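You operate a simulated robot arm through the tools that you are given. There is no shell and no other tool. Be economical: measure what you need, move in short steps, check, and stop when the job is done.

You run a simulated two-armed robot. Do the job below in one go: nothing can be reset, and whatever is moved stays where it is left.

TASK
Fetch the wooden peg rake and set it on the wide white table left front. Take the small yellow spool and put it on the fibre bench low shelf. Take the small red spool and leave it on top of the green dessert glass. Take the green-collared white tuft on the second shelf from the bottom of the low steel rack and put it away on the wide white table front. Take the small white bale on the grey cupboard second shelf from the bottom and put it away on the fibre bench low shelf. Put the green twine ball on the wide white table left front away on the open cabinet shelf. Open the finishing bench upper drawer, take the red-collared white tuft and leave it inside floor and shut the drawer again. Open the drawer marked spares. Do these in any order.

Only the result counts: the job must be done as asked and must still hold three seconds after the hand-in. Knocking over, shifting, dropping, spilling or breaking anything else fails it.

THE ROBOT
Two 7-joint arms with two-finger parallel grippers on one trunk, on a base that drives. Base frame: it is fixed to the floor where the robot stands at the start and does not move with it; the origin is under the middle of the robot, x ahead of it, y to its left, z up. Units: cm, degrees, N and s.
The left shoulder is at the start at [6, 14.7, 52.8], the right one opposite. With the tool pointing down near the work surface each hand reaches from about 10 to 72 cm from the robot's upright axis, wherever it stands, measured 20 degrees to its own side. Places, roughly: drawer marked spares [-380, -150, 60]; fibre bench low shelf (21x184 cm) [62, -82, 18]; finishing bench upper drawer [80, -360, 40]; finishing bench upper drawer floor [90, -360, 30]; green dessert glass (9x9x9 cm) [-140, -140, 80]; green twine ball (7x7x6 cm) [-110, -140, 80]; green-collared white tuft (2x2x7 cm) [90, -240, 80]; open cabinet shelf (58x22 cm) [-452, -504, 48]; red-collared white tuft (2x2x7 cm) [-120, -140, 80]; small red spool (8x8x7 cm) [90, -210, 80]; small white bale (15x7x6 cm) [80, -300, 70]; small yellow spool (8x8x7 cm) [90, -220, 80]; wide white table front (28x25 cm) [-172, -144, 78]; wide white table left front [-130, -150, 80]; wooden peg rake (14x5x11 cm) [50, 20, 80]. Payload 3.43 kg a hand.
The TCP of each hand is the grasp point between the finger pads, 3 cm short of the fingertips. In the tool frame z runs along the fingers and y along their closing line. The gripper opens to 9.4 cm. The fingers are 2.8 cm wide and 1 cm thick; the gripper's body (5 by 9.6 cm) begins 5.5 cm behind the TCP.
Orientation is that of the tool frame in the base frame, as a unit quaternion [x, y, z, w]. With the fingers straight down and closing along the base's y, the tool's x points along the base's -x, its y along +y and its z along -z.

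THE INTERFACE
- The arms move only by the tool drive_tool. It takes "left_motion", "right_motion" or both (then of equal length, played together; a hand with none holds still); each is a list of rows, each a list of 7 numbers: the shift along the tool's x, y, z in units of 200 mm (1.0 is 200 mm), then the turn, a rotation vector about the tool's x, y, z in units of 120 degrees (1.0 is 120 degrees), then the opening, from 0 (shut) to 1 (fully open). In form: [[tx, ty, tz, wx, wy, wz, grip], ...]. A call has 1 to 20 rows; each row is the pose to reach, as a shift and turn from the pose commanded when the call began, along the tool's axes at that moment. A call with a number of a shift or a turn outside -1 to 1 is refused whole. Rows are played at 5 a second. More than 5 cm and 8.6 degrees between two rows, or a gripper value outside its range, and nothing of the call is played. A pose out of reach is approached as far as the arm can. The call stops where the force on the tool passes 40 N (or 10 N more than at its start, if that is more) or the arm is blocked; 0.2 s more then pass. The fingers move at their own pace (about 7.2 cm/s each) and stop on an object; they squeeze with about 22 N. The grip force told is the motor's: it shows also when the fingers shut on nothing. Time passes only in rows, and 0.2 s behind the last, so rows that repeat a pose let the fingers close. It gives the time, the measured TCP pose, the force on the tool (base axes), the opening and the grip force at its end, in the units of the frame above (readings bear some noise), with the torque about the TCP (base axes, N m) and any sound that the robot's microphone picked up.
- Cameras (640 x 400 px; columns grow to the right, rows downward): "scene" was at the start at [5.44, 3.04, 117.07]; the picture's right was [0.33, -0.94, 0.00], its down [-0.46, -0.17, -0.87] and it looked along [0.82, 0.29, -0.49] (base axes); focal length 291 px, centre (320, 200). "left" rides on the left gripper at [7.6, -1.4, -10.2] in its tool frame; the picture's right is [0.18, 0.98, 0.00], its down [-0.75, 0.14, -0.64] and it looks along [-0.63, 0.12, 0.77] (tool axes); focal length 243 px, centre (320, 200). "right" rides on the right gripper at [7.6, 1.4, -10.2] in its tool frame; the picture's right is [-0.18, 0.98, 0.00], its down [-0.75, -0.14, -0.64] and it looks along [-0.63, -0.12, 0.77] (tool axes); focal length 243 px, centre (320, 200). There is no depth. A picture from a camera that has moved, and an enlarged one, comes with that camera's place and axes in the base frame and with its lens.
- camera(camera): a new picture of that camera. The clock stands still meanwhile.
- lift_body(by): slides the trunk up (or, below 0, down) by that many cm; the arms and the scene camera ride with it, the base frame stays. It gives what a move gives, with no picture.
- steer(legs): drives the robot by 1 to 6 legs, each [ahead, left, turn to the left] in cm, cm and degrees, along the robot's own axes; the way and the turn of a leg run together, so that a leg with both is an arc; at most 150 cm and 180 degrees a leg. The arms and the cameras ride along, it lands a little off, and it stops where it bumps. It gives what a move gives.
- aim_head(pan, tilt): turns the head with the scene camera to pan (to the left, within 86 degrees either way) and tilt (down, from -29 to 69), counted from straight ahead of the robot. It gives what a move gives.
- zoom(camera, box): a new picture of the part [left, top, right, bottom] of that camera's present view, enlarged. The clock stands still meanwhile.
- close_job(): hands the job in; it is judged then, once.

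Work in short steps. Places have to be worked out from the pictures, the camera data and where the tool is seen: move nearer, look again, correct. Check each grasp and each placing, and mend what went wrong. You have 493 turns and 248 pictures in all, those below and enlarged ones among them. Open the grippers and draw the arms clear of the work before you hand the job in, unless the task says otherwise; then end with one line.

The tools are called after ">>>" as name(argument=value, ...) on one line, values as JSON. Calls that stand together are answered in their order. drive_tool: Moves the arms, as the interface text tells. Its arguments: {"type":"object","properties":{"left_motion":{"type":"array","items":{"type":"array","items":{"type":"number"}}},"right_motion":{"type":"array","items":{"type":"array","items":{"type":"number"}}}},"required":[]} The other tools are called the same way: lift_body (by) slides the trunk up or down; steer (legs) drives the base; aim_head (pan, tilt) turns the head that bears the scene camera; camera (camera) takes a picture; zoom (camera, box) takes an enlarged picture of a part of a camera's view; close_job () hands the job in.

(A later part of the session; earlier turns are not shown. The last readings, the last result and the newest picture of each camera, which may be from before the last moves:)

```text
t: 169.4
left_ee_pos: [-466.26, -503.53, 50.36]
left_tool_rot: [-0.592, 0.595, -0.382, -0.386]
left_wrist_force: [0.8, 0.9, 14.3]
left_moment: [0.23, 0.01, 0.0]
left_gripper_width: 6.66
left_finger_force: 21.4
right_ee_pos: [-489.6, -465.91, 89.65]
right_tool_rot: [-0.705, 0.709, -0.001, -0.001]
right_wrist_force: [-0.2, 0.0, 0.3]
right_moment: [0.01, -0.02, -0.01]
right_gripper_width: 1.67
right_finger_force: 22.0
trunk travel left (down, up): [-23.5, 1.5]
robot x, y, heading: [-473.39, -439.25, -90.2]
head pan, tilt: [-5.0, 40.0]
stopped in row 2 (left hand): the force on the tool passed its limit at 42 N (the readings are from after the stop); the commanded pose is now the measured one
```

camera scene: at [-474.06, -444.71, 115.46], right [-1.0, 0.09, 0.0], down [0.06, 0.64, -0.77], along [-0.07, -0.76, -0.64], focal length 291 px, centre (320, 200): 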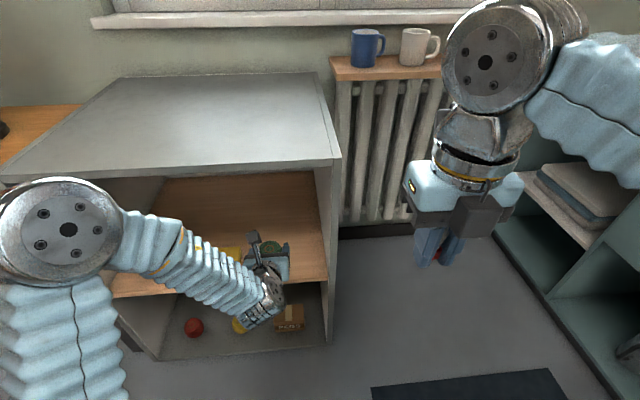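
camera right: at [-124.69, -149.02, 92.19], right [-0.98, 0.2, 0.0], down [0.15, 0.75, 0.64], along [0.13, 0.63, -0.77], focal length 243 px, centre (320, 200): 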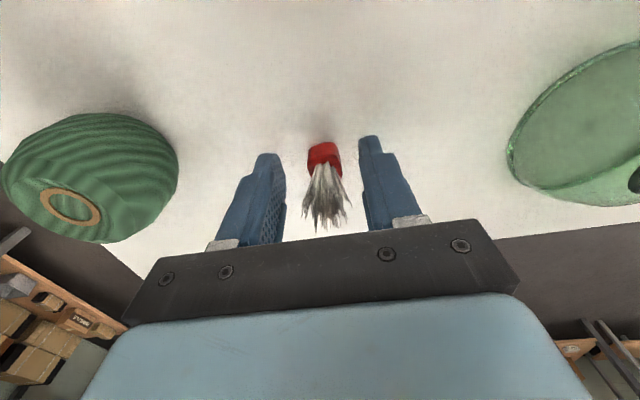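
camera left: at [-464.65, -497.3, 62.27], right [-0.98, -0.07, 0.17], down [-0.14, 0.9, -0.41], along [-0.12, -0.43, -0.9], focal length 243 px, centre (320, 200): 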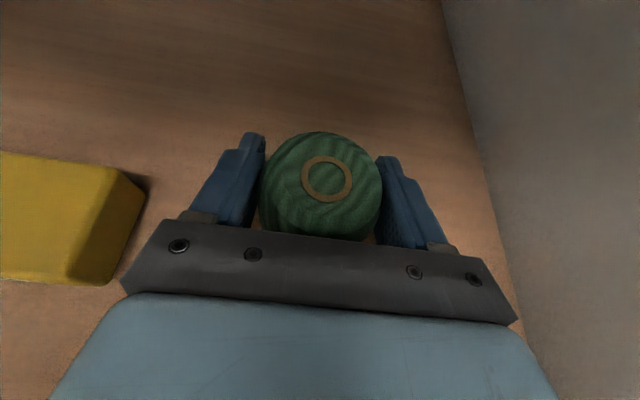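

Contact; I ease up slightly, open, and draw back.

>>> drive_tool(left_motion=[[0.008, 0, -0.003, 0, 0, 0, 0], [0.008, 0, -0.003, 0, 0, 0, 0.8], [0.008, 0, -0.003, 0, 0, 0, 0.95], [0.008, 0, -0.003, 0, 0, 0, 0.95], [0.008, 0, -0.003, 0, 0, 0, 0.95]])

>>> camera(camera="left")

```text
t: 170.6
left_ee_pos: [-466.2, -503.59, 50.31]
left_tool_rot: [-0.593, 0.596, -0.381, -0.385]
left_wrist_force: [-0.3, -0.4, -0.2]
left_moment: [-0.01, -0.03, 0.02]
left_gripper_width: 8.91
left_finger_force: 0.0
right_ee_pos: [-489.62, -465.88, 89.52]
right_tool_rot: [-0.706, 0.709, -0.001, 0.0]
right_wrist_force: [0.6, 0.0, 0.6]
right_moment: [0.0, 0.01, 0.0]
right_gripper_width: 1.65
right_finger_force: 22.1
trunk travel left (down, up): [-23.5, 1.5]
robot x, y, heading: [-473.18, -439.08, -90.3]
head pan, tilt: [-5.0, 40.0]
```

```text
166 pictures are left
camera left: at [-464.64, -497.39, 61.53], right [-0.98, -0.07, 0.17], down [-0.14, 0.9, -0.42], along [-0.12, -0.44, -0.89], focal length 243 px, centre (320, 200)
```

left: 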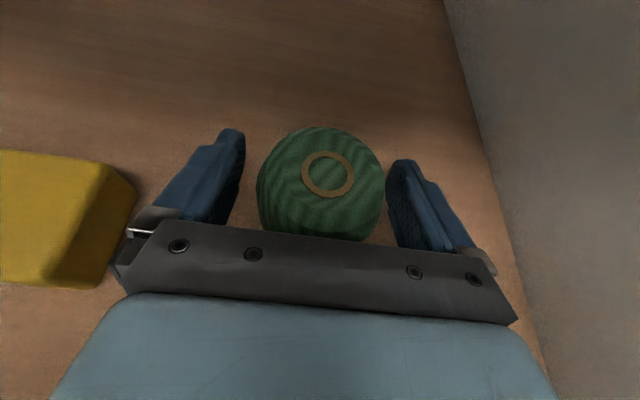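

Released. I withdraw along the tool axis.

>>> drive_tool(left_motion=[[0, 0, -0.2, 0, 0, 0, 0.95], [0, 0, -0.4, 0, 0, 0, 0.95], [0, 0, -0.6, 0, 0, 0, 0.95], [0, 0, -0.8, 0, 0, 0, 0.95], [0, 0, -1, 0, 0, 0, 0.95]])

>>> steer(legs=[[-22, 0, 0]])

>>> camera(camera="scene")

```text
t: 171.8
left_ee_pos: [-466.72, -486.07, 58.56]
left_tool_rot: [-0.594, 0.597, -0.38, -0.383]
left_wrist_force: [-0.8, -0.3, -0.3]
left_moment: [0.02, 0.03, 0.04]
left_gripper_width: 8.92
left_finger_force: 0.1
left hand out of reach, approached as far as the arm can: row 5
right_ee_pos: [-489.62, -465.98, 89.61]
right_tool_rot: [-0.705, 0.709, -0.001, 0.0]
right_wrist_force: [-0.4, 0.0, 0.4]
right_moment: [0.02, 0.02, -0.02]
right_gripper_width: 1.65
right_finger_force: 22.1
trunk travel left (down, up): [-23.5, 1.5]
robot x, y, heading: [-472.95, -439.5, -90.4]
head pan, tilt: [-5.0, 40.0]
```

```text
t: 173.5
left_ee_pos: [-466.49, -464.05, 58.64]
left_tool_rot: [-0.595, 0.596, -0.381, -0.382]
left_wrist_force: [0.2, 0.0, -0.3]
left_moment: [-0.01, 0.0, -0.01]
left_gripper_width: 8.91
left_finger_force: 0.1
right_ee_pos: [-489.4, -443.87, 89.52]
right_tool_rot: [-0.706, 0.708, -0.001, -0.001]
right_wrist_force: [-0.6, 0.0, 0.4]
right_moment: [0.03, -0.01, -0.03]
right_gripper_width: 1.66
right_finger_force: 22.2
trunk travel left (down, up): [-23.5, 1.5]
robot x, y, heading: [-473.27, -417.28, -90.2]
head pan, tilt: [-5.0, 40.0]
```

```text
165 pictures are left
camera scene: at [-473.9, -422.59, 115.46], right [-1.0, 0.09, 0.0], down [0.06, 0.64, -0.77], along [-0.07, -0.76, -0.64], focal length 291 px, centre (320, 200)
```

scene: 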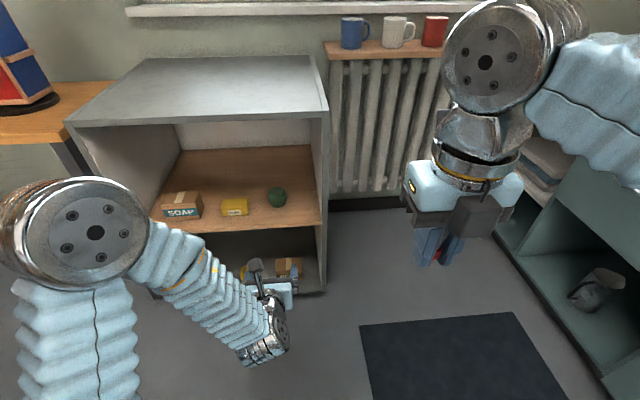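

The ball is on the shelf. Next, the spares drawer near [-380, -150]: I turn around and look for the way.

>>> steer(legs=[[0, 0, 90], [0, 0, 90]])

>>> aim_head(pan=0, tilt=12)

>>> camera(camera="scene")

```text
t: 181.6
left_ee_pos: [-480.42, -370.35, 58.64]
left_tool_rot: [0.59, 0.6, 0.38, -0.385]
left_wrist_force: [-0.6, 0.1, 0.4]
left_moment: [0.01, 0.05, -0.01]
left_gripper_width: 8.92
left_finger_force: 0.1
right_ee_pos: [-457.1, -390.16, 89.54]
right_tool_rot: [0.702, 0.712, 0.001, 0.0]
right_wrist_force: [-0.2, -0.5, 0.7]
right_moment: [0.02, 0.03, -0.01]
right_gripper_width: 1.64
right_finger_force: 22.1
trunk travel left (down, up): [-23.5, 1.5]
robot x, y, heading: [-473.16, -417.05, 90.7]
head pan, tilt: [-5.0, 40.0]
```

```text
t: 182.5
left_ee_pos: [-480.33, -370.35, 58.61]
left_tool_rot: [0.59, 0.6, 0.379, -0.385]
left_wrist_force: [0.0, 0.0, 0.4]
left_moment: [0.04, 0.01, -0.03]
left_gripper_width: 8.94
left_finger_force: 0.0
right_ee_pos: [-457.08, -390.15, 89.54]
right_tool_rot: [0.702, 0.712, 0.0, 0.0]
right_wrist_force: [0.2, 0.5, -0.7]
right_moment: [-0.01, -0.02, -0.03]
right_gripper_width: 1.65
right_finger_force: 22.0
trunk travel left (down, up): [-23.5, 1.5]
robot x, y, heading: [-472.81, -416.93, 90.4]
head pan, tilt: [0.0, 12.0]
```

```text
164 pictures are left
camera scene: at [-473.2, -410.77, 119.9], right [1.0, 0.01, 0.0], down [0.0, -0.21, -0.98], along [-0.01, 0.98, -0.21], focal length 291 px, centre (320, 200)
```

scene: 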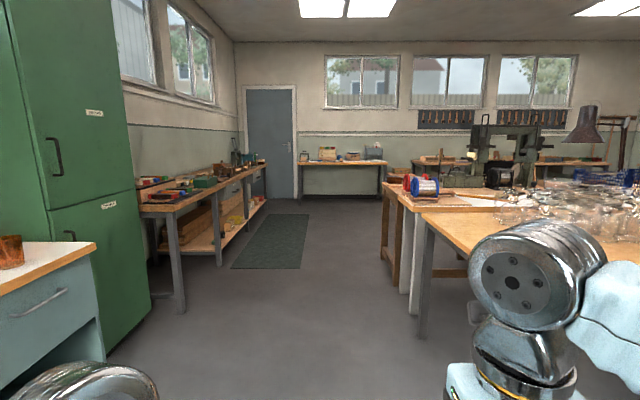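

The aisle is clear. I drive ahead to about y=-190 and look right at the bench there.

>>> steer(legs=[[120, 0, 0], [90, 0, 0]])

>>> aim_head(pan=-70, tilt=25)

>>> camera(camera="scene")

```text
t: 192.9
left_ee_pos: [-484.82, -161.84, 58.6]
left_tool_rot: [0.586, 0.604, 0.377, -0.387]
left_wrist_force: [0.6, 0.9, -0.8]
left_moment: [0.0, 0.0, 0.01]
left_gripper_width: 8.94
left_finger_force: 0.0
right_ee_pos: [-461.26, -181.41, 89.64]
right_tool_rot: [0.697, 0.717, 0.001, 0.0]
right_wrist_force: [-0.7, 0.1, -0.6]
right_moment: [0.03, -0.01, -0.01]
right_gripper_width: 1.65
right_finger_force: 22.0
trunk travel left (down, up): [-23.5, 1.5]
robot x, y, heading: [-477.06, -208.78, 91.3]
head pan, tilt: [0.0, 12.0]
```

```text
t: 194.3
left_ee_pos: [-484.89, -161.81, 58.6]
left_tool_rot: [0.587, 0.603, 0.377, -0.387]
left_wrist_force: [0.2, 0.5, -0.1]
left_moment: [0.02, -0.01, 0.01]
left_gripper_width: 8.94
left_finger_force: 0.1
right_ee_pos: [-461.2, -181.39, 89.5]
right_tool_rot: [0.698, 0.716, 0.001, -0.001]
right_wrist_force: [0.6, -0.4, -1.0]
right_moment: [0.01, -0.01, 0.01]
right_gripper_width: 1.64
right_finger_force: 22.5
trunk travel left (down, up): [-23.5, 1.5]
robot x, y, heading: [-476.48, -208.74, 91.6]
head pan, tilt: [-70.0, 25.0]
```

```text
163 pictures are left
camera scene: at [-468.3, -208.22, 117.79], right [0.37, -0.93, 0.0], down [-0.39, -0.15, -0.91], along [0.84, 0.33, -0.42], focal length 291 px, centre (320, 200)
```

scene: 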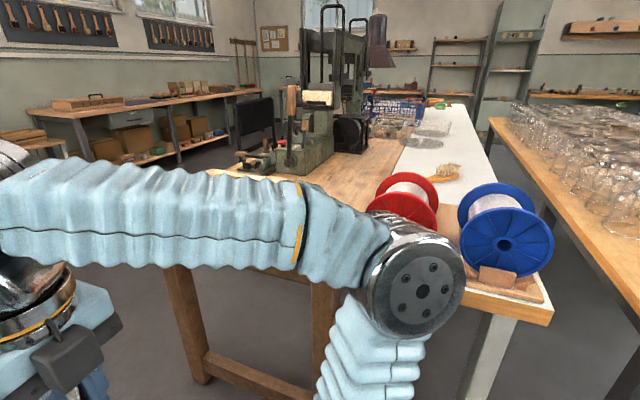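

Drawers of these tables face north (+y). I drive on around the bench's north side and look back.

>>> steer(legs=[[150, 0, 0], [30, 0, 0]])

>>> aim_head(pan=-86, tilt=30)

>>> camera(camera="scene")

```text
t: 203.3
left_ee_pos: [-488.82, 17.83, 58.55]
left_tool_rot: [0.588, 0.602, 0.377, -0.387]
left_wrist_force: [-0.3, 0.3, -0.6]
left_moment: [0.01, 0.03, 0.0]
left_gripper_width: 8.95
left_finger_force: 0.1
right_ee_pos: [-465.28, -1.76, 89.64]
right_tool_rot: [0.699, 0.715, 0.001, -0.001]
right_wrist_force: [-0.5, 0.1, 0.0]
right_moment: [-0.01, -0.03, 0.0]
right_gripper_width: 1.67
right_finger_force: 22.0
trunk travel left (down, up): [-23.5, 1.5]
robot x, y, heading: [-480.97, -29.06, 91.0]
head pan, tilt: [-70.0, 25.0]
```

```text
t: 204.1
left_ee_pos: [-488.75, 17.81, 58.57]
left_tool_rot: [0.587, 0.603, 0.377, -0.387]
left_wrist_force: [0.4, 1.3, -0.1]
left_moment: [0.02, -0.02, 0.03]
left_gripper_width: 8.92
left_finger_force: 0.0
right_ee_pos: [-465.33, -1.71, 89.49]
right_tool_rot: [0.699, 0.715, 0.0, -0.001]
right_wrist_force: [0.3, 0.0, 0.1]
right_moment: [-0.03, -0.03, 0.0]
right_gripper_width: 1.69
right_finger_force: 22.4
trunk travel left (down, up): [-23.5, 1.5]
robot x, y, heading: [-480.97, -28.53, 91.2]
head pan, tilt: [-85.9, 30.0]
```

```text
162 pictures are left
camera scene: at [-472.05, -31.09, 117.0], right [0.09, -1.0, 0.0], down [-0.5, -0.05, -0.87], along [0.86, 0.08, -0.5], focal length 291 px, centre (320, 200)
```

scene: 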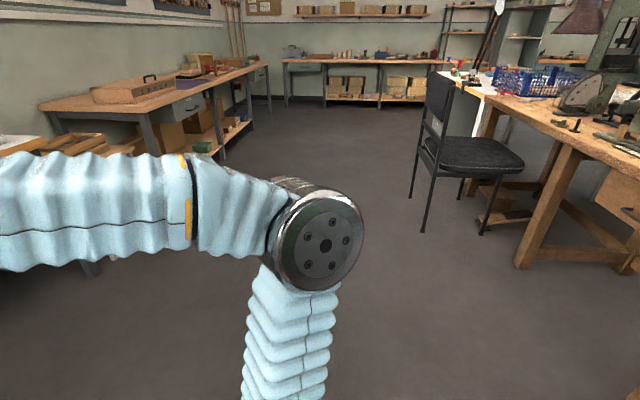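

Free floor here. I turn right to face south and move opposite the bench.

>>> steer(legs=[[0, 0, -90], [60, 0, 0], [0, 0, -90]])

>>> aim_head(pan=0, tilt=30)

>>> camera(camera="scene")

```text
t: 215.1
left_ee_pos: [-412.6, -73.27, 58.56]
left_tool_rot: [0.607, -0.583, 0.389, 0.375]
left_wrist_force: [1.3, -0.2, -0.2]
left_moment: [0.0, -0.02, -0.01]
left_gripper_width: 8.91
left_finger_force: 0.0
right_ee_pos: [-436.43, -54.03, 89.78]
right_tool_rot: [0.719, -0.695, 0.0, 0.001]
right_wrist_force: [-0.1, 0.8, 0.8]
right_moment: [-0.01, -0.01, 0.02]
right_gripper_width: 1.62
right_finger_force: 21.7
trunk travel left (down, up): [-23.5, 1.5]
robot x, y, heading: [-420.96, -26.8, -87.9]
head pan, tilt: [-85.9, 30.0]
```

```text
t: 216.7
left_ee_pos: [-412.59, -73.28, 58.71]
left_tool_rot: [0.607, -0.583, 0.389, 0.375]
left_wrist_force: [-0.1, 0.5, -0.6]
left_moment: [-0.02, -0.03, -0.03]
left_gripper_width: 8.94
left_finger_force: 0.0
right_ee_pos: [-436.45, -54.03, 89.64]
right_tool_rot: [0.72, -0.694, 0.001, 0.001]
right_wrist_force: [-0.4, 0.1, -0.6]
right_moment: [0.0, 0.0, 0.01]
right_gripper_width: 1.69
right_finger_force: 21.6
trunk travel left (down, up): [-23.5, 1.5]
robot x, y, heading: [-420.84, -26.6, -88.0]
head pan, tilt: [0.0, 30.0]
```

```text
161 pictures are left
camera scene: at [-420.97, -32.75, 117.0], right [-1.0, -0.03, 0.0], down [-0.02, 0.5, -0.87], along [0.03, -0.87, -0.5], focal length 291 px, centre (320, 200)
```

scene: 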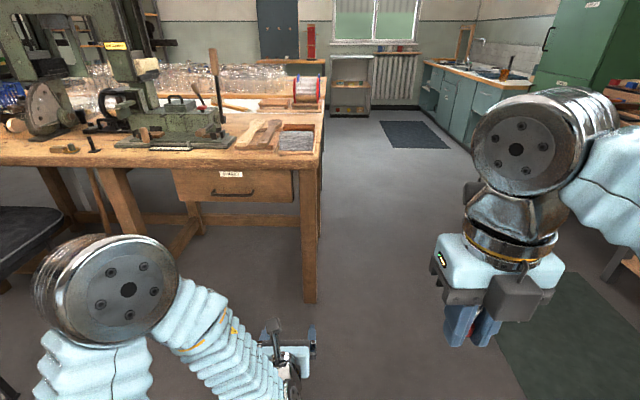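

A drawer with a label and handle is under this bench. I zoom in on it.

>>> zoom(camera="scene", box=[160, 150, 320, 250])

```text
4.00 times, centred on (240, 200) of scene
camera zoom: at [-420.97, -32.75, 117.0], right [-1.0, -0.03, 0.0], down [-0.02, 0.5, -0.87], along [0.03, -0.87, -0.5], focal length 1164 px, centre (640, 200)
```

zoom: 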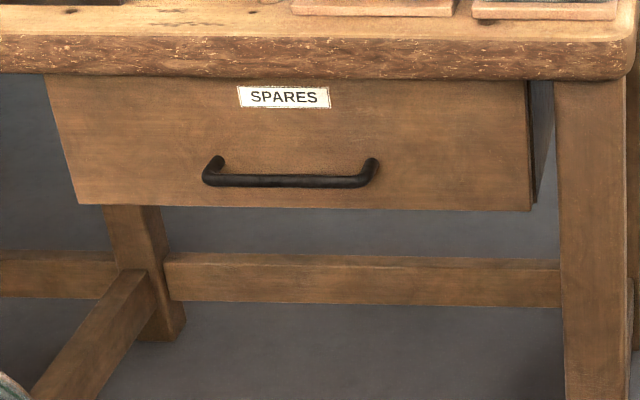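

It is SPARES. I level the left hand and roll it so the fingers close vertically on the bar.

>>> drive_tool(left_motion=[[0, 0, 0, 0, 0.07, 0, 0.95], [0, 0, 0, 0, 0.14, 0, 0.95], [0, 0, 0, 0, 0.208, 0, 0.95], [0, 0, 0, 0, 0.208, 0, 0.95]])

>>> drive_tool(left_motion=[[0, 0, 0, 0, 0, -0.068, 0.95], [0, 0, 0, 0, 0, -0.136, 0.95], [0, 0, 0, 0, 0, -0.204, 0.95], [0, 0, 0, 0, 0, -0.272, 0.95], [0, 0, 0, 0, 0, -0.34, 0.95], [0, 0, 0, 0, 0, -0.408, 0.8], [0, 0, 0, 0, 0, -0.476, 0.7], [0, 0, 0, 0, 0, -0.544, 0.6], [0, 0, 0, 0, 0, -0.612, 0.6], [0, 0, 0, 0, 0, -0.68, 0.6], [0, 0, 0, 0, 0, -0.75, 0.6], [0, 0, 0, 0, 0, -0.75, 0.6]])

>>> steer(legs=[[0, 22, -2], [35, 0, 0]])

>>> camera(camera="left")

>>> camera(camera="scene")

```text
t: 217.7
left_ee_pos: [-412.52, -73.37, 58.58]
left_tool_rot: [0.508, -0.487, 0.512, 0.493]
left_wrist_force: [-0.2, -0.1, -0.2]
left_moment: [0.03, 0.04, 0.0]
left_gripper_width: 8.93
left_finger_force: 0.0
left hand out of reach, approached as far as the arm can: row 1, 2
right_ee_pos: [-436.4, -54.0, 89.67]
right_tool_rot: [0.72, -0.694, 0.0, 0.001]
right_wrist_force: [-0.8, 0.1, -0.2]
right_moment: [0.0, -0.01, 0.01]
right_gripper_width: 1.62
right_finger_force: 21.7
trunk travel left (down, up): [-23.5, 1.5]
robot x, y, heading: [-420.87, -26.69, -88.5]
head pan, tilt: [0.0, 30.0]
```

```text
t: 220.3
left_ee_pos: [-412.66, -73.31, 58.53]
left_tool_rot: [0.705, 0.016, 0.013, 0.709]
left_wrist_force: [-0.2, 0.5, -1.4]
left_moment: [0.01, -0.02, -0.01]
left_gripper_width: 5.65
left_finger_force: 0.1
right_ee_pos: [-436.26, -54.15, 89.59]
right_tool_rot: [0.72, -0.694, 0.001, 0.0]
right_wrist_force: [-0.2, -0.3, -0.3]
right_moment: [0.0, 0.02, 0.0]
right_gripper_width: 1.65
right_finger_force: 22.0
trunk travel left (down, up): [-23.5, 1.5]
robot x, y, heading: [-420.92, -26.46, -88.0]
head pan, tilt: [0.0, 30.0]
```

```text
t: 223.9
left_ee_pos: [-392.41, -108.44, 58.6]
left_tool_rot: [0.704, 0.001, -0.001, 0.71]
left_wrist_force: [-0.8, -0.1, 0.2]
left_moment: [-0.01, 0.01, 0.04]
left_gripper_width: 5.65
left_finger_force: 0.1
right_ee_pos: [-415.27, -88.28, 89.59]
right_tool_rot: [-0.707, 0.708, 0.0, 0.0]
right_wrist_force: [-0.3, 0.1, -1.5]
right_moment: [0.03, 0.01, -0.03]
right_gripper_width: 1.65
right_finger_force: 22.5
trunk travel left (down, up): [-23.5, 1.5]
robot x, y, heading: [-399.02, -61.44, -90.3]
head pan, tilt: [0.0, 30.0]
```

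```text
159 pictures are left
camera left: at [-384.57, -98.2, 57.14], right [0.19, 0.01, 0.98], down [-0.75, 0.64, 0.14], along [-0.63, -0.77, 0.12], focal length 243 px, centre (320, 200)
```

left: 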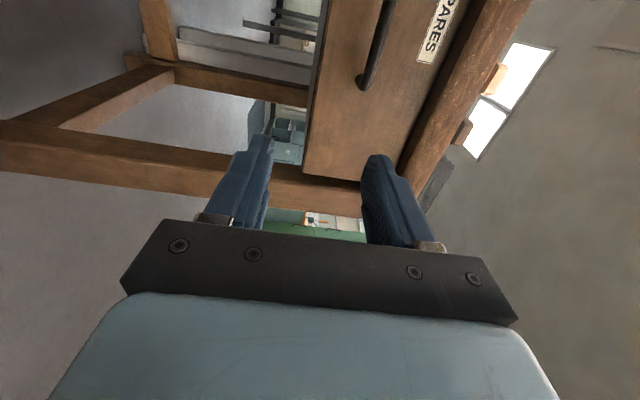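

```text
158 pictures are left
camera scene: at [-399.09, -67.56, 117.0], right [-1.0, 0.0, 0.0], down [0.0, 0.5, -0.87], along [0.0, -0.87, -0.5], focal length 291 px, centre (320, 200)
```

scene: 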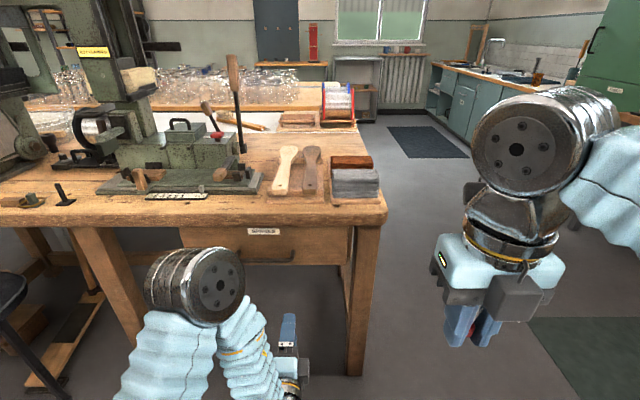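

The bar works out near [-384, -129, 63]. I line up the hand 15 cm in front of it and look.

>>> drive_tool(left_motion=[[0.14, 0.07, 0, 0, 0, 0, 0.6], [0.28, 0.14, 0, 0, 0, 0, 0.6], [0.42, 0.21, 0, 0, 0, 0, 0.6], [0.42, 0.21, 0, 0, 0, 0, 0.6]])

>>> camera(camera="left")

>>> zoom(camera="scene", box=[180, 200, 380, 325])

```text
t: 224.9
left_ee_pos: [-385.22, -112.45, 61.65]
left_tool_rot: [0.705, 0.0, 0.0, 0.709]
left_wrist_force: [0.1, 0.4, -0.8]
left_moment: [0.04, -0.02, 0.01]
left_gripper_width: 5.61
left_finger_force: 0.1
left hand out of reach, approached as far as the arm can: row 1, 2, 3, 4
right_ee_pos: [-415.35, -88.27, 89.54]
right_tool_rot: [-0.707, 0.708, -0.001, 0.0]
right_wrist_force: [-0.3, -0.4, -0.2]
right_moment: [0.01, -0.02, 0.01]
right_gripper_width: 1.67
right_finger_force: 21.9
trunk travel left (down, up): [-23.5, 1.5]
robot x, y, heading: [-398.95, -61.55, -90.5]
head pan, tilt: [0.0, 30.0]
```

```text
157 pictures are left
camera left: at [-377.24, -102.25, 60.07], right [0.19, 0.01, 0.98], down [-0.75, 0.64, 0.14], along [-0.63, -0.77, 0.12], focal length 243 px, centre (320, 200)
```

left: 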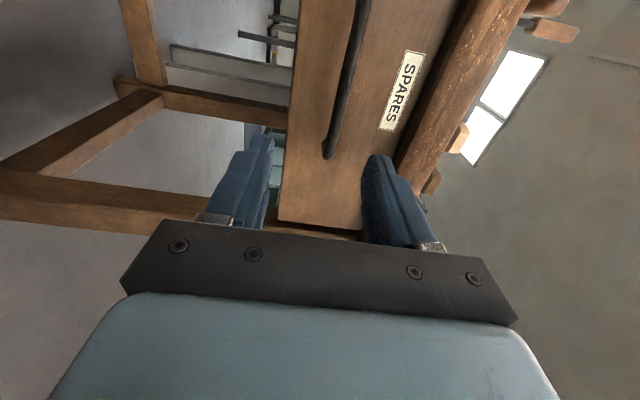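

```text
3.20 times, centred on (280, 262) of scene
camera zoom: at [-399.1, -67.57, 117.0], right [-1.0, 0.0, 0.0], down [0.0, 0.5, -0.87], along [0.0, -0.87, -0.5], focal length 931 px, centre (448, 0)
```

zoom: 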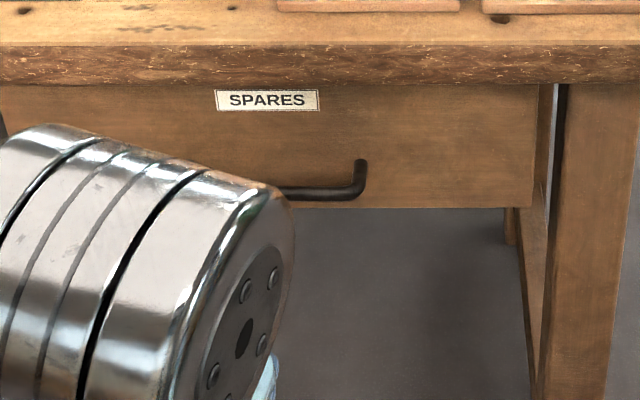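

Refined: bar at y≈-128.5, z≈63.4. I raise 1.7 cm and advance so the bar lies between the fingers.

>>> drive_tool(left_motion=[[0.03, 0.085, 0.1, 0, 0, 0, 0.6], [0.06, 0.085, 0.25, 0, 0, 0, 0.6], [0.06, 0.085, 0.4, 0, 0, 0, 0.6], [0.06, 0.085, 0.4, 0, 0, 0, 0.6]])

>>> camera(camera="left")

```text
t: 225.9
left_ee_pos: [-385.8, -119.27, 63.78]
left_tool_rot: [0.704, 0.001, 0.001, 0.71]
left_wrist_force: [0.4, 0.2, -0.8]
left_moment: [-0.01, 0.01, 0.01]
left_gripper_width: 5.64
left_finger_force: 0.1
left hand out of reach, approached as far as the arm can: row 2, 3, 4
right_ee_pos: [-415.43, -88.26, 89.6]
right_tool_rot: [-0.706, 0.708, -0.001, 0.0]
right_wrist_force: [-0.6, -0.8, 0.1]
right_moment: [0.04, 0.02, 0.02]
right_gripper_width: 1.66
right_finger_force: 22.2
trunk travel left (down, up): [-23.5, 1.5]
robot x, y, heading: [-398.78, -61.71, -90.4]
head pan, tilt: [0.0, 30.0]
```

```text
155 pictures are left
camera left: at [-378.08, -109.03, 62.33], right [0.19, 0.01, 0.98], down [-0.75, 0.64, 0.14], along [-0.63, -0.77, 0.12], focal length 243 px, centre (320, 200)
```

left: 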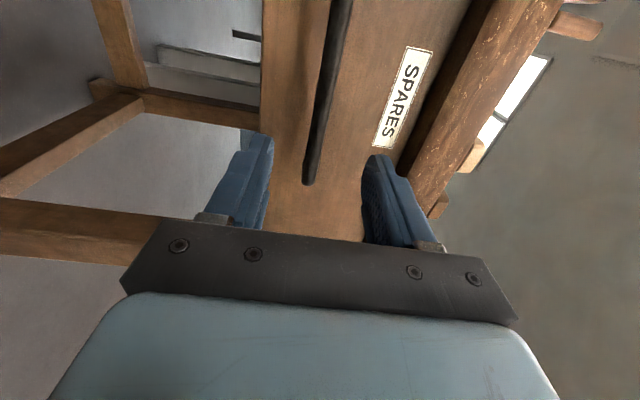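

The arm is at its limit in this pose; I drive the base 7.5 cm ahead instead.

>>> steer(legs=[[7.5, 0, 0]])

>>> camera(camera="left")

```text
t: 226.9
left_ee_pos: [-385.7, -126.78, 63.78]
left_tool_rot: [0.704, 0.002, -0.001, 0.71]
left_wrist_force: [-0.6, -0.1, -0.4]
left_moment: [0.02, -0.02, 0.01]
left_gripper_width: 5.66
left_finger_force: 0.1
right_ee_pos: [-415.33, -95.79, 89.59]
right_tool_rot: [0.707, -0.707, 0.0, 0.0]
right_wrist_force: [-0.4, 0.7, 0.0]
right_moment: [-0.03, -0.01, -0.01]
right_gripper_width: 1.65
right_finger_force: 22.5
trunk travel left (down, up): [-23.5, 1.5]
robot x, y, heading: [-399.27, -68.91, -90.3]
head pan, tilt: [0.0, 30.0]
```

```text
154 pictures are left
camera left: at [-378.05, -116.47, 62.34], right [0.19, 0.01, 0.98], down [-0.75, 0.64, 0.14], along [-0.63, -0.77, 0.13], focal length 243 px, centre (320, 200)
```

left: 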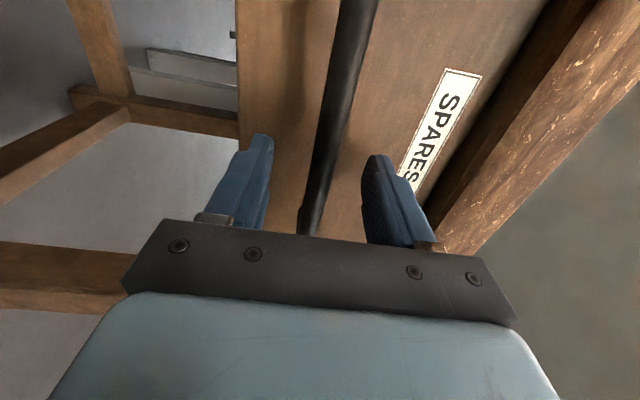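

The bar lies between the fingers. I close.

>>> drive_tool(left_motion=[[0, 0, 0, 0, 0, 0, 0.3], [0, 0, 0, 0, 0, 0, 0], [0, 0, 0, 0, 0, 0, 0], [0, 0, 0, 0, 0, 0, 0]])

>>> camera(camera="left")

```text
t: 227.9
left_ee_pos: [-385.73, -126.72, 63.71]
left_tool_rot: [0.704, 0.001, 0.0, 0.71]
left_wrist_force: [-1.9, 7.3, -6.4]
left_moment: [0.0, -0.11, 0.0]
left_gripper_width: 1.53
left_finger_force: 45.3
right_ee_pos: [-415.37, -95.69, 89.55]
right_tool_rot: [0.707, -0.707, 0.001, 0.0]
right_wrist_force: [0.1, -0.8, -0.5]
right_moment: [0.0, 0.01, 0.01]
right_gripper_width: 1.66
right_finger_force: 21.7
trunk travel left (down, up): [-23.5, 1.5]
robot x, y, heading: [-398.95, -69.15, -90.3]
head pan, tilt: [0.0, 30.0]
```

```text
153 pictures are left
camera left: at [-378.06, -116.45, 62.29], right [0.18, 0.01, 0.98], down [-0.75, 0.64, 0.14], along [-0.63, -0.77, 0.12], focal length 243 px, centre (320, 200)
```

left: 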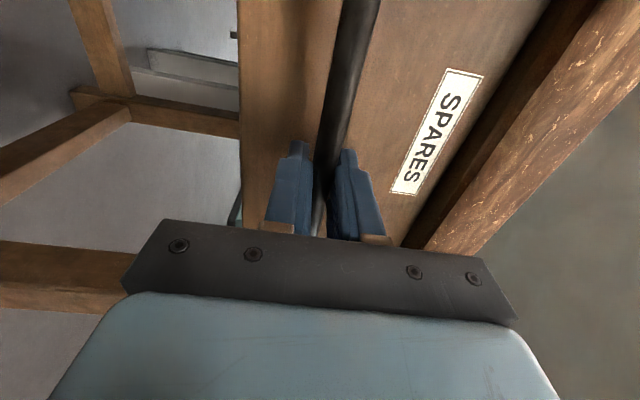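

The bar is held (1.5 cm). I pull by backing the base 10 cm.

>>> steer(legs=[[-10, 0, 0]])

>>> camera(camera="scene")

```text
t: 229.1
left_ee_pos: [-385.74, -116.78, 63.71]
left_tool_rot: [0.705, 0.0, 0.001, 0.709]
left_wrist_force: [-10.0, 1.0, -10.7]
left_moment: [0.04, 0.07, 0.24]
left_gripper_width: 1.29
left_finger_force: 45.0
right_ee_pos: [-415.29, -85.87, 89.57]
right_tool_rot: [0.708, -0.707, 0.0, 0.001]
right_wrist_force: [0.5, -0.3, 0.2]
right_moment: [0.0, -0.01, 0.02]
right_gripper_width: 1.66
right_finger_force: 22.1
trunk travel left (down, up): [-23.5, 1.5]
robot x, y, heading: [-398.99, -59.05, -90.3]
head pan, tilt: [0.0, 30.0]
```

```text
152 pictures are left
camera scene: at [-399.12, -65.11, 116.99], right [-1.0, 0.0, 0.0], down [0.0, 0.5, -0.87], along [0.0, -0.87, -0.5], focal length 291 px, centre (320, 200)
```

scene: 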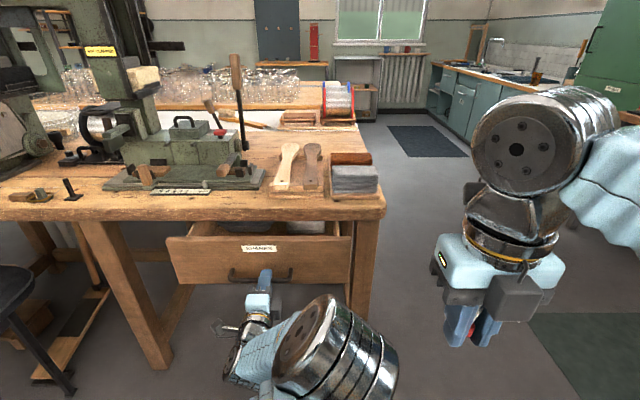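

It opens. I pull a further 12 cm.

>>> steer(legs=[[-7, 0, 0], [-6, 0, 0]])

>>> camera(camera="scene")

```text
t: 230.7
left_ee_pos: [-385.89, -103.71, 63.83]
left_tool_rot: [0.704, 0.0, 0.0, 0.71]
left_wrist_force: [-6.3, 0.7, -5.7]
left_moment: [0.09, 0.01, -0.06]
left_gripper_width: 1.26
left_finger_force: 45.2
right_ee_pos: [-415.29, -72.87, 89.54]
right_tool_rot: [0.708, -0.707, 0.0, 0.001]
right_wrist_force: [0.1, 0.1, -0.9]
right_moment: [0.0, -0.01, 0.02]
right_gripper_width: 1.66
right_finger_force: 21.7
trunk travel left (down, up): [-23.5, 1.5]
robot x, y, heading: [-399.03, -46.28, -90.1]
head pan, tilt: [0.0, 30.0]
```

```text
151 pictures are left
camera scene: at [-399.09, -52.09, 116.99], right [-1.0, 0.0, 0.0], down [0.0, 0.5, -0.87], along [0.0, -0.87, -0.5], focal length 291 px, centre (320, 200)
```

scene: 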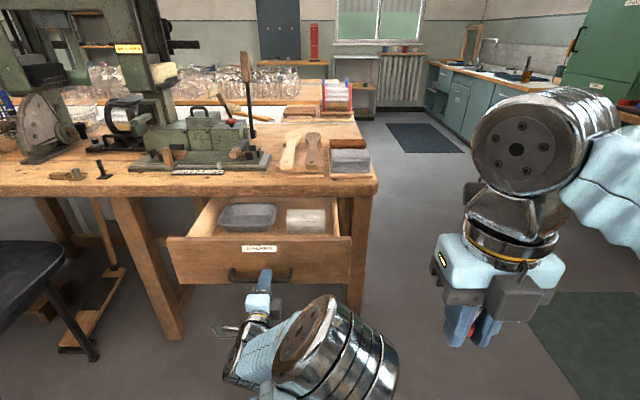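

Opened about 23 cm, forces low. I try 6 cm more to be sure it is fully open.

>>> steer(legs=[[-6, 0, 0]])

>>> camera(camera="scene")

```text
t: 231.6
left_ee_pos: [-385.77, -97.82, 63.81]
left_tool_rot: [0.705, 0.0, -0.001, 0.709]
left_wrist_force: [-3.1, 1.7, -2.4]
left_moment: [0.05, -0.05, 0.33]
left_gripper_width: 1.27
left_finger_force: 44.5
right_ee_pos: [-415.28, -66.9, 89.63]
right_tool_rot: [-0.707, 0.707, 0.0, -0.001]
right_wrist_force: [1.0, -0.4, -0.7]
right_moment: [0.0, 0.01, 0.0]
right_gripper_width: 1.63
right_finger_force: 22.3
trunk travel left (down, up): [-23.5, 1.5]
robot x, y, heading: [-399.03, -39.98, -90.2]
head pan, tilt: [0.0, 30.0]
```

```text
150 pictures are left
camera scene: at [-399.07, -46.14, 116.99], right [-1.0, 0.0, 0.0], down [0.0, 0.5, -0.87], along [0.0, -0.87, -0.5], focal length 291 px, centre (320, 200)
```

scene: 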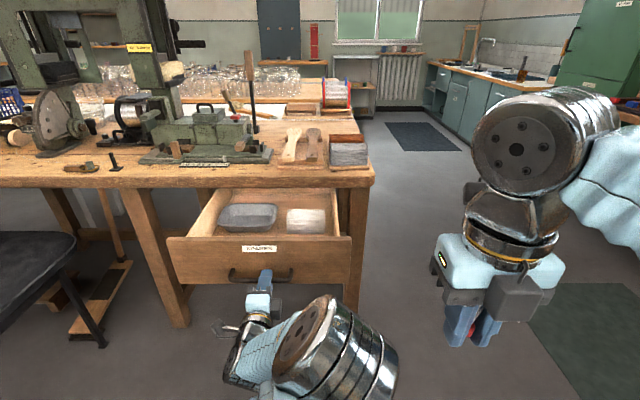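

Open about 29 cm; enough. I release the bar and back away.

>>> drive_tool(left_motion=[[0, 0, 0, 0, 0, 0, 0.3], [0, 0, 0, 0, 0, 0, 0.6], [0, 0, 0, 0, 0, 0, 0.6]])

>>> steer(legs=[[-20, 0, 0]])

>>> camera(camera="scene")

```text
t: 232.4
left_ee_pos: [-385.79, -97.88, 63.66]
left_tool_rot: [0.704, 0.0, 0.001, 0.71]
left_wrist_force: [-0.4, 0.4, 0.3]
left_moment: [0.01, -0.01, 0.01]
left_gripper_width: 5.65
left_finger_force: 0.1
right_ee_pos: [-415.24, -66.92, 89.58]
right_tool_rot: [0.707, -0.707, 0.001, 0.0]
right_wrist_force: [0.1, 0.2, -0.6]
right_moment: [-0.01, -0.02, 0.0]
right_gripper_width: 1.64
right_finger_force: 21.8
trunk travel left (down, up): [-23.5, 1.5]
robot x, y, heading: [-398.71, -39.99, -90.0]
head pan, tilt: [0.0, 30.0]
```

```text
t: 234.0
left_ee_pos: [-385.87, -77.84, 63.77]
left_tool_rot: [0.705, 0.0, 0.0, 0.709]
left_wrist_force: [-0.4, -0.9, -0.1]
left_moment: [-0.01, -0.01, -0.01]
left_gripper_width: 5.63
left_finger_force: 0.0
right_ee_pos: [-415.22, -46.87, 89.63]
right_tool_rot: [0.707, -0.707, 0.0, 0.0]
right_wrist_force: [-0.3, 0.0, -0.9]
right_moment: [-0.01, 0.01, -0.04]
right_gripper_width: 1.66
right_finger_force: 22.0
trunk travel left (down, up): [-23.5, 1.5]
robot x, y, heading: [-398.8, -19.86, -90.0]
head pan, tilt: [0.0, 30.0]
```

```text
149 pictures are left
camera scene: at [-399.02, -26.16, 116.99], right [-1.0, 0.0, 0.0], down [0.0, 0.5, -0.87], along [0.0, -0.87, -0.5], focal length 291 px, centre (320, 200)
```

scene: 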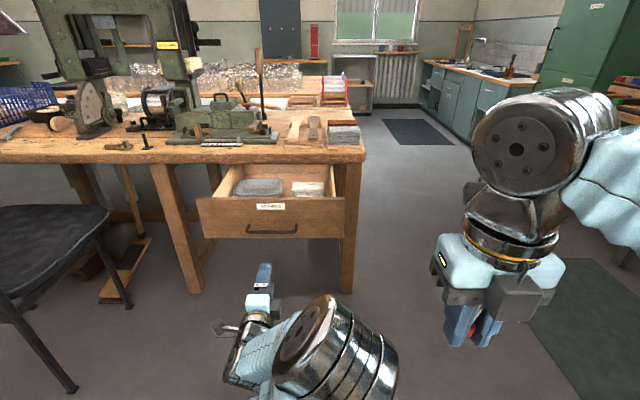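

The drawer stays open. Now I drive back east with wide clearance to the finishing bench.

>>> steer(legs=[[-22, 0, 0], [0, 150, 0], [0, 150, 0], [0, 50, 0]])

>>> steer(legs=[[150, 0, 0], [120, 0, 0], [0, 0, 90]])

>>> aim_head(pan=-30, tilt=25)

>>> camera(camera="scene")

```text
t: 252.2
left_ee_pos: [-38.95, -56.43, 63.71]
left_tool_rot: [0.705, -0.002, -0.002, 0.71]
left_wrist_force: [0.1, 0.6, -0.3]
left_moment: [-0.01, -0.01, 0.0]
left_gripper_width: 5.65
left_finger_force: 0.0
right_ee_pos: [-68.32, -25.48, 89.66]
right_tool_rot: [-0.706, 0.708, 0.0, 0.0]
right_wrist_force: [0.1, 0.4, 0.4]
right_moment: [-0.01, -0.01, 0.0]
right_gripper_width: 1.63
right_finger_force: 21.8
trunk travel left (down, up): [-23.5, 1.5]
robot x, y, heading: [-52.04, 0.97, -90.2]
head pan, tilt: [0.0, 30.0]
```

```text
t: 269.0
left_ee_pos: [4.3, -255.74, 63.76]
left_tool_rot: [0.502, 0.495, 0.498, 0.505]
left_wrist_force: [0.2, -0.5, 1.2]
left_moment: [-0.01, -0.01, 0.01]
left_gripper_width: 5.64
left_finger_force: 0.1
right_ee_pos: [-27.02, -284.61, 89.54]
right_tool_rot: [1.0, -0.007, 0.002, 0.0]
right_wrist_force: [0.0, -0.6, -0.6]
right_moment: [0.0, 0.03, 0.02]
right_gripper_width: 1.64
right_finger_force: 21.8
trunk travel left (down, up): [-23.5, 1.5]
robot x, y, heading: [-53.54, -268.26, -0.8]
head pan, tilt: [0.0, 30.0]
```

```text
t: 270.0
left_ee_pos: [4.3, -255.77, 63.83]
left_tool_rot: [0.502, 0.495, 0.498, 0.505]
left_wrist_force: [-0.9, 0.1, 0.4]
left_moment: [0.02, -0.01, 0.02]
left_gripper_width: 5.64
left_finger_force: 0.0
right_ee_pos: [-26.86, -284.71, 89.66]
right_tool_rot: [1.0, -0.007, 0.001, -0.001]
right_wrist_force: [0.2, 0.0, -0.3]
right_moment: [0.01, 0.0, -0.01]
right_gripper_width: 1.68
right_finger_force: 21.4
trunk travel left (down, up): [-23.5, 1.5]
robot x, y, heading: [-53.84, -267.72, -0.8]
head pan, tilt: [-30.0, 25.0]
```

```text
148 pictures are left
camera scene: at [-48.75, -272.68, 117.79], right [-0.51, -0.86, 0.0], down [-0.36, 0.22, -0.91], along [0.78, -0.47, -0.42], focal length 291 px, centre (320, 200)
```

scene: 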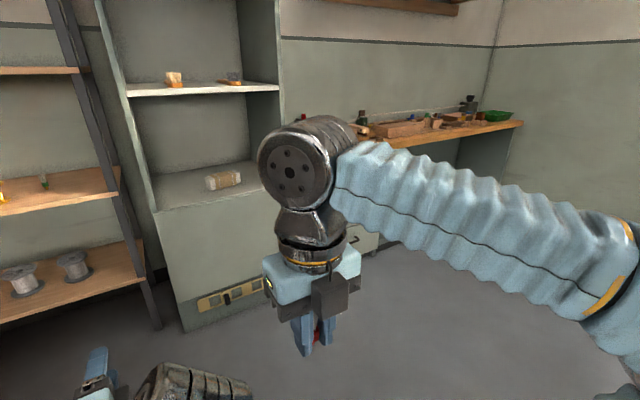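

I move right 85 cm to face the finishing bench.

>>> steer(legs=[[0, -85, 0.8]])

>>> aim_head(pan=0, tilt=30)

>>> camera(camera="scene")

```text
t: 274.5
left_ee_pos: [3.44, -339.83, 63.78]
left_tool_rot: [0.498, 0.498, 0.502, 0.502]
left_wrist_force: [0.7, -0.2, 0.7]
left_moment: [-0.02, 0.0, 0.01]
left_gripper_width: 5.61
left_finger_force: 0.1
right_ee_pos: [-27.36, -369.49, 89.55]
right_tool_rot: [1.0, 0.002, 0.001, 0.0]
right_wrist_force: [-0.9, 0.0, -1.3]
right_moment: [-0.01, -0.03, -0.01]
right_gripper_width: 1.64
right_finger_force: 22.7
trunk travel left (down, up): [-23.5, 1.5]
robot x, y, heading: [-53.96, -353.0, 0.2]
head pan, tilt: [-30.0, 25.0]
```

```text
t: 275.5
left_ee_pos: [3.45, -339.95, 63.72]
left_tool_rot: [0.498, 0.499, 0.502, 0.501]
left_wrist_force: [0.0, -0.1, -0.6]
left_moment: [0.0, 0.02, 0.0]
left_gripper_width: 5.62
left_finger_force: 0.1
right_ee_pos: [-27.25, -369.52, 89.64]
right_tool_rot: [1.0, 0.002, 0.001, 0.0]
right_wrist_force: [0.9, -0.8, 0.4]
right_moment: [0.03, 0.02, 0.02]
right_gripper_width: 1.65
right_finger_force: 22.1
trunk travel left (down, up): [-23.5, 1.5]
robot x, y, heading: [-54.12, -353.08, 0.1]
head pan, tilt: [0.0, 30.0]
```

```text
147 pictures are left
camera scene: at [-48.27, -353.26, 117.0], right [0.0, -1.0, 0.0], down [-0.5, 0.0, -0.87], along [0.87, 0.0, -0.5], focal length 291 px, centre (320, 200)
```

scene: 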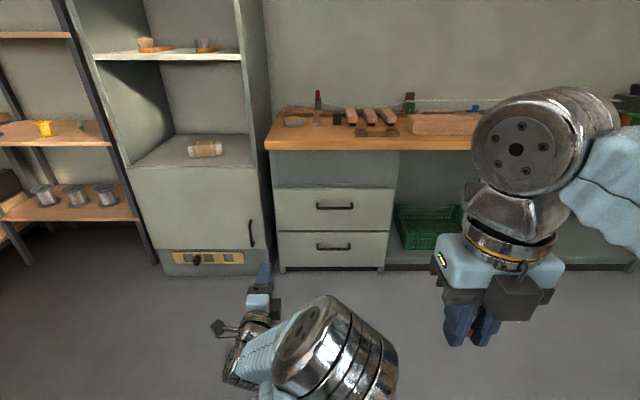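

Upper drawer: handle near [71, -360, 45]. I lower the trunk 19 cm and line the left hand up with the handle.

>>> lift_body(by=-19)

>>> steer(legs=[[45, -20, 0]])

>>> camera(camera="left")

>>> camera(camera="scene")

```text
t: 277.5
left_ee_pos: [3.33, -340.08, 44.87]
left_tool_rot: [0.498, 0.499, 0.502, 0.501]
left_wrist_force: [0.2, -0.3, 0.0]
left_moment: [0.0, 0.04, 0.01]
left_gripper_width: 5.63
left_finger_force: 0.1
right_ee_pos: [-27.37, -369.44, 70.6]
right_tool_rot: [1.0, 0.002, 0.001, 0.0]
right_wrist_force: [-0.8, -0.3, 0.4]
right_moment: [-0.01, 0.01, 0.01]
right_gripper_width: 1.67
right_finger_force: 21.9
trunk travel left (down, up): [-4.5, 20.5]
robot x, y, heading: [-54.06, -353.23, 0.1]
head pan, tilt: [0.0, 30.0]
```

```text
t: 280.4
left_ee_pos: [48.51, -360.23, 44.84]
left_tool_rot: [0.499, 0.498, 0.502, 0.501]
left_wrist_force: [0.5, -0.4, 0.5]
left_moment: [-0.01, 0.0, 0.02]
left_gripper_width: 5.66
left_finger_force: 0.1
right_ee_pos: [17.59, -389.62, 70.56]
right_tool_rot: [1.0, 0.001, 0.0, 0.0]
right_wrist_force: [0.8, -0.3, -0.2]
right_moment: [-0.01, 0.0, -0.02]
right_gripper_width: 1.65
right_finger_force: 22.1
trunk travel left (down, up): [-4.5, 20.5]
robot x, y, heading: [-9.39, -373.32, -0.2]
head pan, tilt: [0.0, 30.0]
```

```text
146 pictures are left
camera left: at [38.37, -352.45, 43.29], right [-0.01, 0.18, 0.98], down [-0.64, -0.75, 0.14], along [0.77, -0.63, 0.12], focal length 243 px, centre (320, 200)
```

left: 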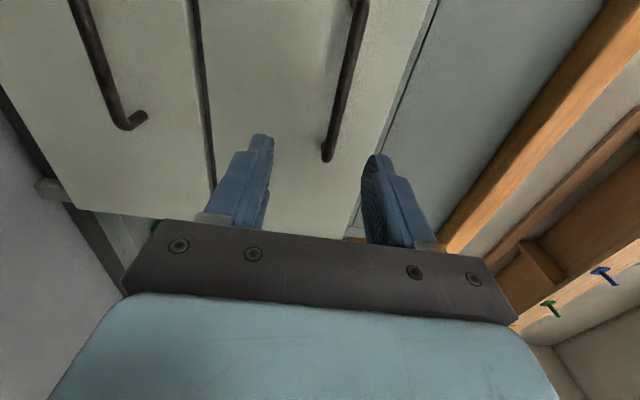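

```text
145 pictures are left
camera scene: at [-3.21, -373.31, 97.99], right [0.0, -1.0, 0.0], down [-0.5, 0.0, -0.87], along [0.87, 0.0, -0.5], focal length 291 px, centre (320, 200)
```

scene: 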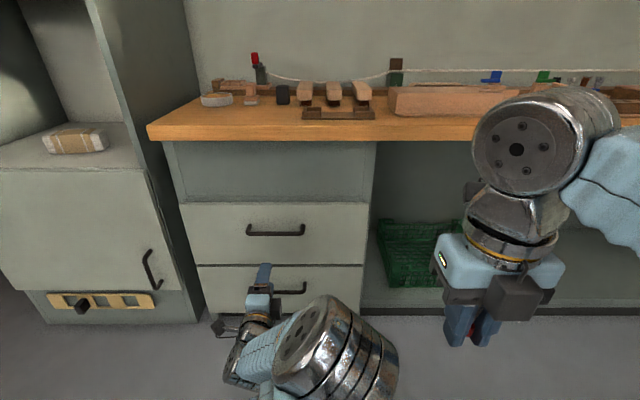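

Bar at x≈67.7, z≈46.6, centred at y=-360. I raise 1.7 cm and drive 17.5 cm ahead.

>>> lift_body(by=1.7)

>>> steer(legs=[[17.3, 0, 0]])

>>> camera(camera="left")

```text
t: 281.1
left_ee_pos: [48.5, -360.14, 46.48]
left_tool_rot: [0.498, 0.499, 0.502, 0.501]
left_wrist_force: [0.3, 0.0, 0.2]
left_moment: [-0.06, -0.01, 0.03]
left_gripper_width: 5.66
left_finger_force: 0.1
right_ee_pos: [17.62, -389.54, 72.23]
right_tool_rot: [1.0, 0.0, 0.0, 0.0]
right_wrist_force: [0.9, -0.1, 0.5]
right_moment: [0.03, 0.02, 0.03]
right_gripper_width: 1.67
right_finger_force: 22.5
trunk travel left (down, up): [-6.2, 18.8]
robot x, y, heading: [-9.24, -373.37, 0.3]
head pan, tilt: [0.0, 30.0]
```

```text
t: 282.6
left_ee_pos: [65.83, -359.88, 46.46]
left_tool_rot: [0.498, 0.499, 0.502, 0.501]
left_wrist_force: [-0.9, 0.9, 0.4]
left_moment: [0.03, 0.01, -0.01]
left_gripper_width: 5.62
left_finger_force: 0.1
right_ee_pos: [35.0, -389.38, 72.4]
right_tool_rot: [1.0, 0.002, 0.002, 0.0]
right_wrist_force: [-0.3, 0.1, -0.3]
right_moment: [0.05, 0.01, 0.0]
right_gripper_width: 1.64
right_finger_force: 22.1
trunk travel left (down, up): [-6.2, 18.8]
robot x, y, heading: [8.33, -373.1, 0.1]
head pan, tilt: [0.0, 30.0]
```

```text
144 pictures are left
camera left: at [55.68, -352.33, 44.99], right [-0.01, 0.18, 0.98], down [-0.64, -0.76, 0.14], along [0.77, -0.63, 0.12], focal length 243 px, centre (320, 200)
```

left: 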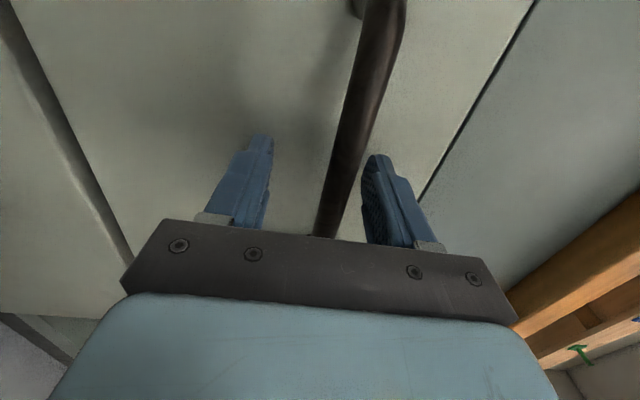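

The bar is slightly above centre; I raise 0.7 cm and close.

>>> drive_tool(left_motion=[[0, 0.035, 0, 0, 0, 0, 0.6], [0, 0.035, 0, 0, 0, 0, 0.3], [0, 0.035, 0, 0, 0, 0, 0], [0, 0.035, 0, 0, 0, 0, 0], [0, 0.035, 0, 0, 0, 0, 0]])

>>> steer(legs=[[-10, 0, 0]])

>>> camera(camera="scene")

```text
t: 283.5
left_ee_pos: [65.87, -359.86, 47.14]
left_tool_rot: [0.491, 0.495, 0.507, 0.507]
left_wrist_force: [-17.8, -0.2, 19.4]
left_moment: [0.28, 0.14, -0.11]
left_gripper_width: 1.86
left_finger_force: 44.6
left hand out of reach, approached as far as the arm can: row 1, 2, 3, 4
right_ee_pos: [34.98, -389.54, 72.39]
right_tool_rot: [1.0, 0.003, 0.003, 0.0]
right_wrist_force: [-0.4, -0.1, 0.4]
right_moment: [0.01, -0.01, -0.01]
right_gripper_width: 1.64
right_finger_force: 22.0
trunk travel left (down, up): [-6.2, 18.8]
robot x, y, heading: [8.12, -372.85, 0.3]
head pan, tilt: [0.0, 30.0]
stopped in row 4 (left hand): the force on the tool passed its limit at 43 N (the readings are from after the stop); the commanded pose is now the measured one
```

```text
t: 284.6
left_ee_pos: [55.74, -359.92, 47.16]
left_tool_rot: [0.492, 0.495, 0.506, 0.507]
left_wrist_force: [2.0, 3.5, 36.3]
left_moment: [0.24, 0.24, -0.25]
left_gripper_width: 1.84
left_finger_force: 44.5
right_ee_pos: [24.86, -389.51, 72.42]
right_tool_rot: [1.0, 0.003, 0.003, 0.0]
right_wrist_force: [-0.7, -1.3, -0.4]
right_moment: [0.03, -0.01, 0.01]
right_gripper_width: 1.65
right_finger_force: 22.1
trunk travel left (down, up): [-6.2, 18.8]
robot x, y, heading: [-1.95, -373.09, 0.1]
head pan, tilt: [0.0, 30.0]
```

```text
143 pictures are left
camera scene: at [3.84, -373.34, 99.73], right [0.0, -1.0, 0.0], down [-0.5, 0.0, -0.87], along [0.87, 0.0, -0.5], focal length 291 px, centre (320, 200)
```

scene: 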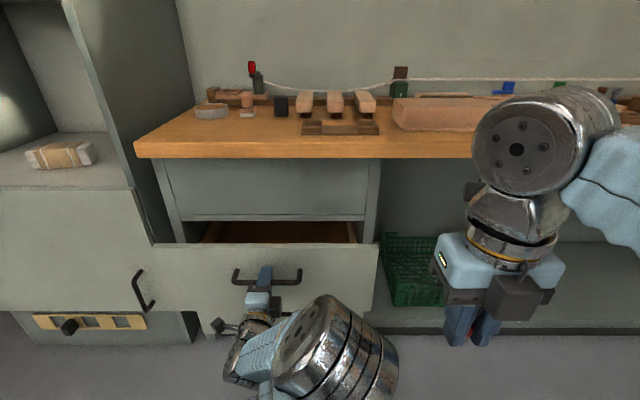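

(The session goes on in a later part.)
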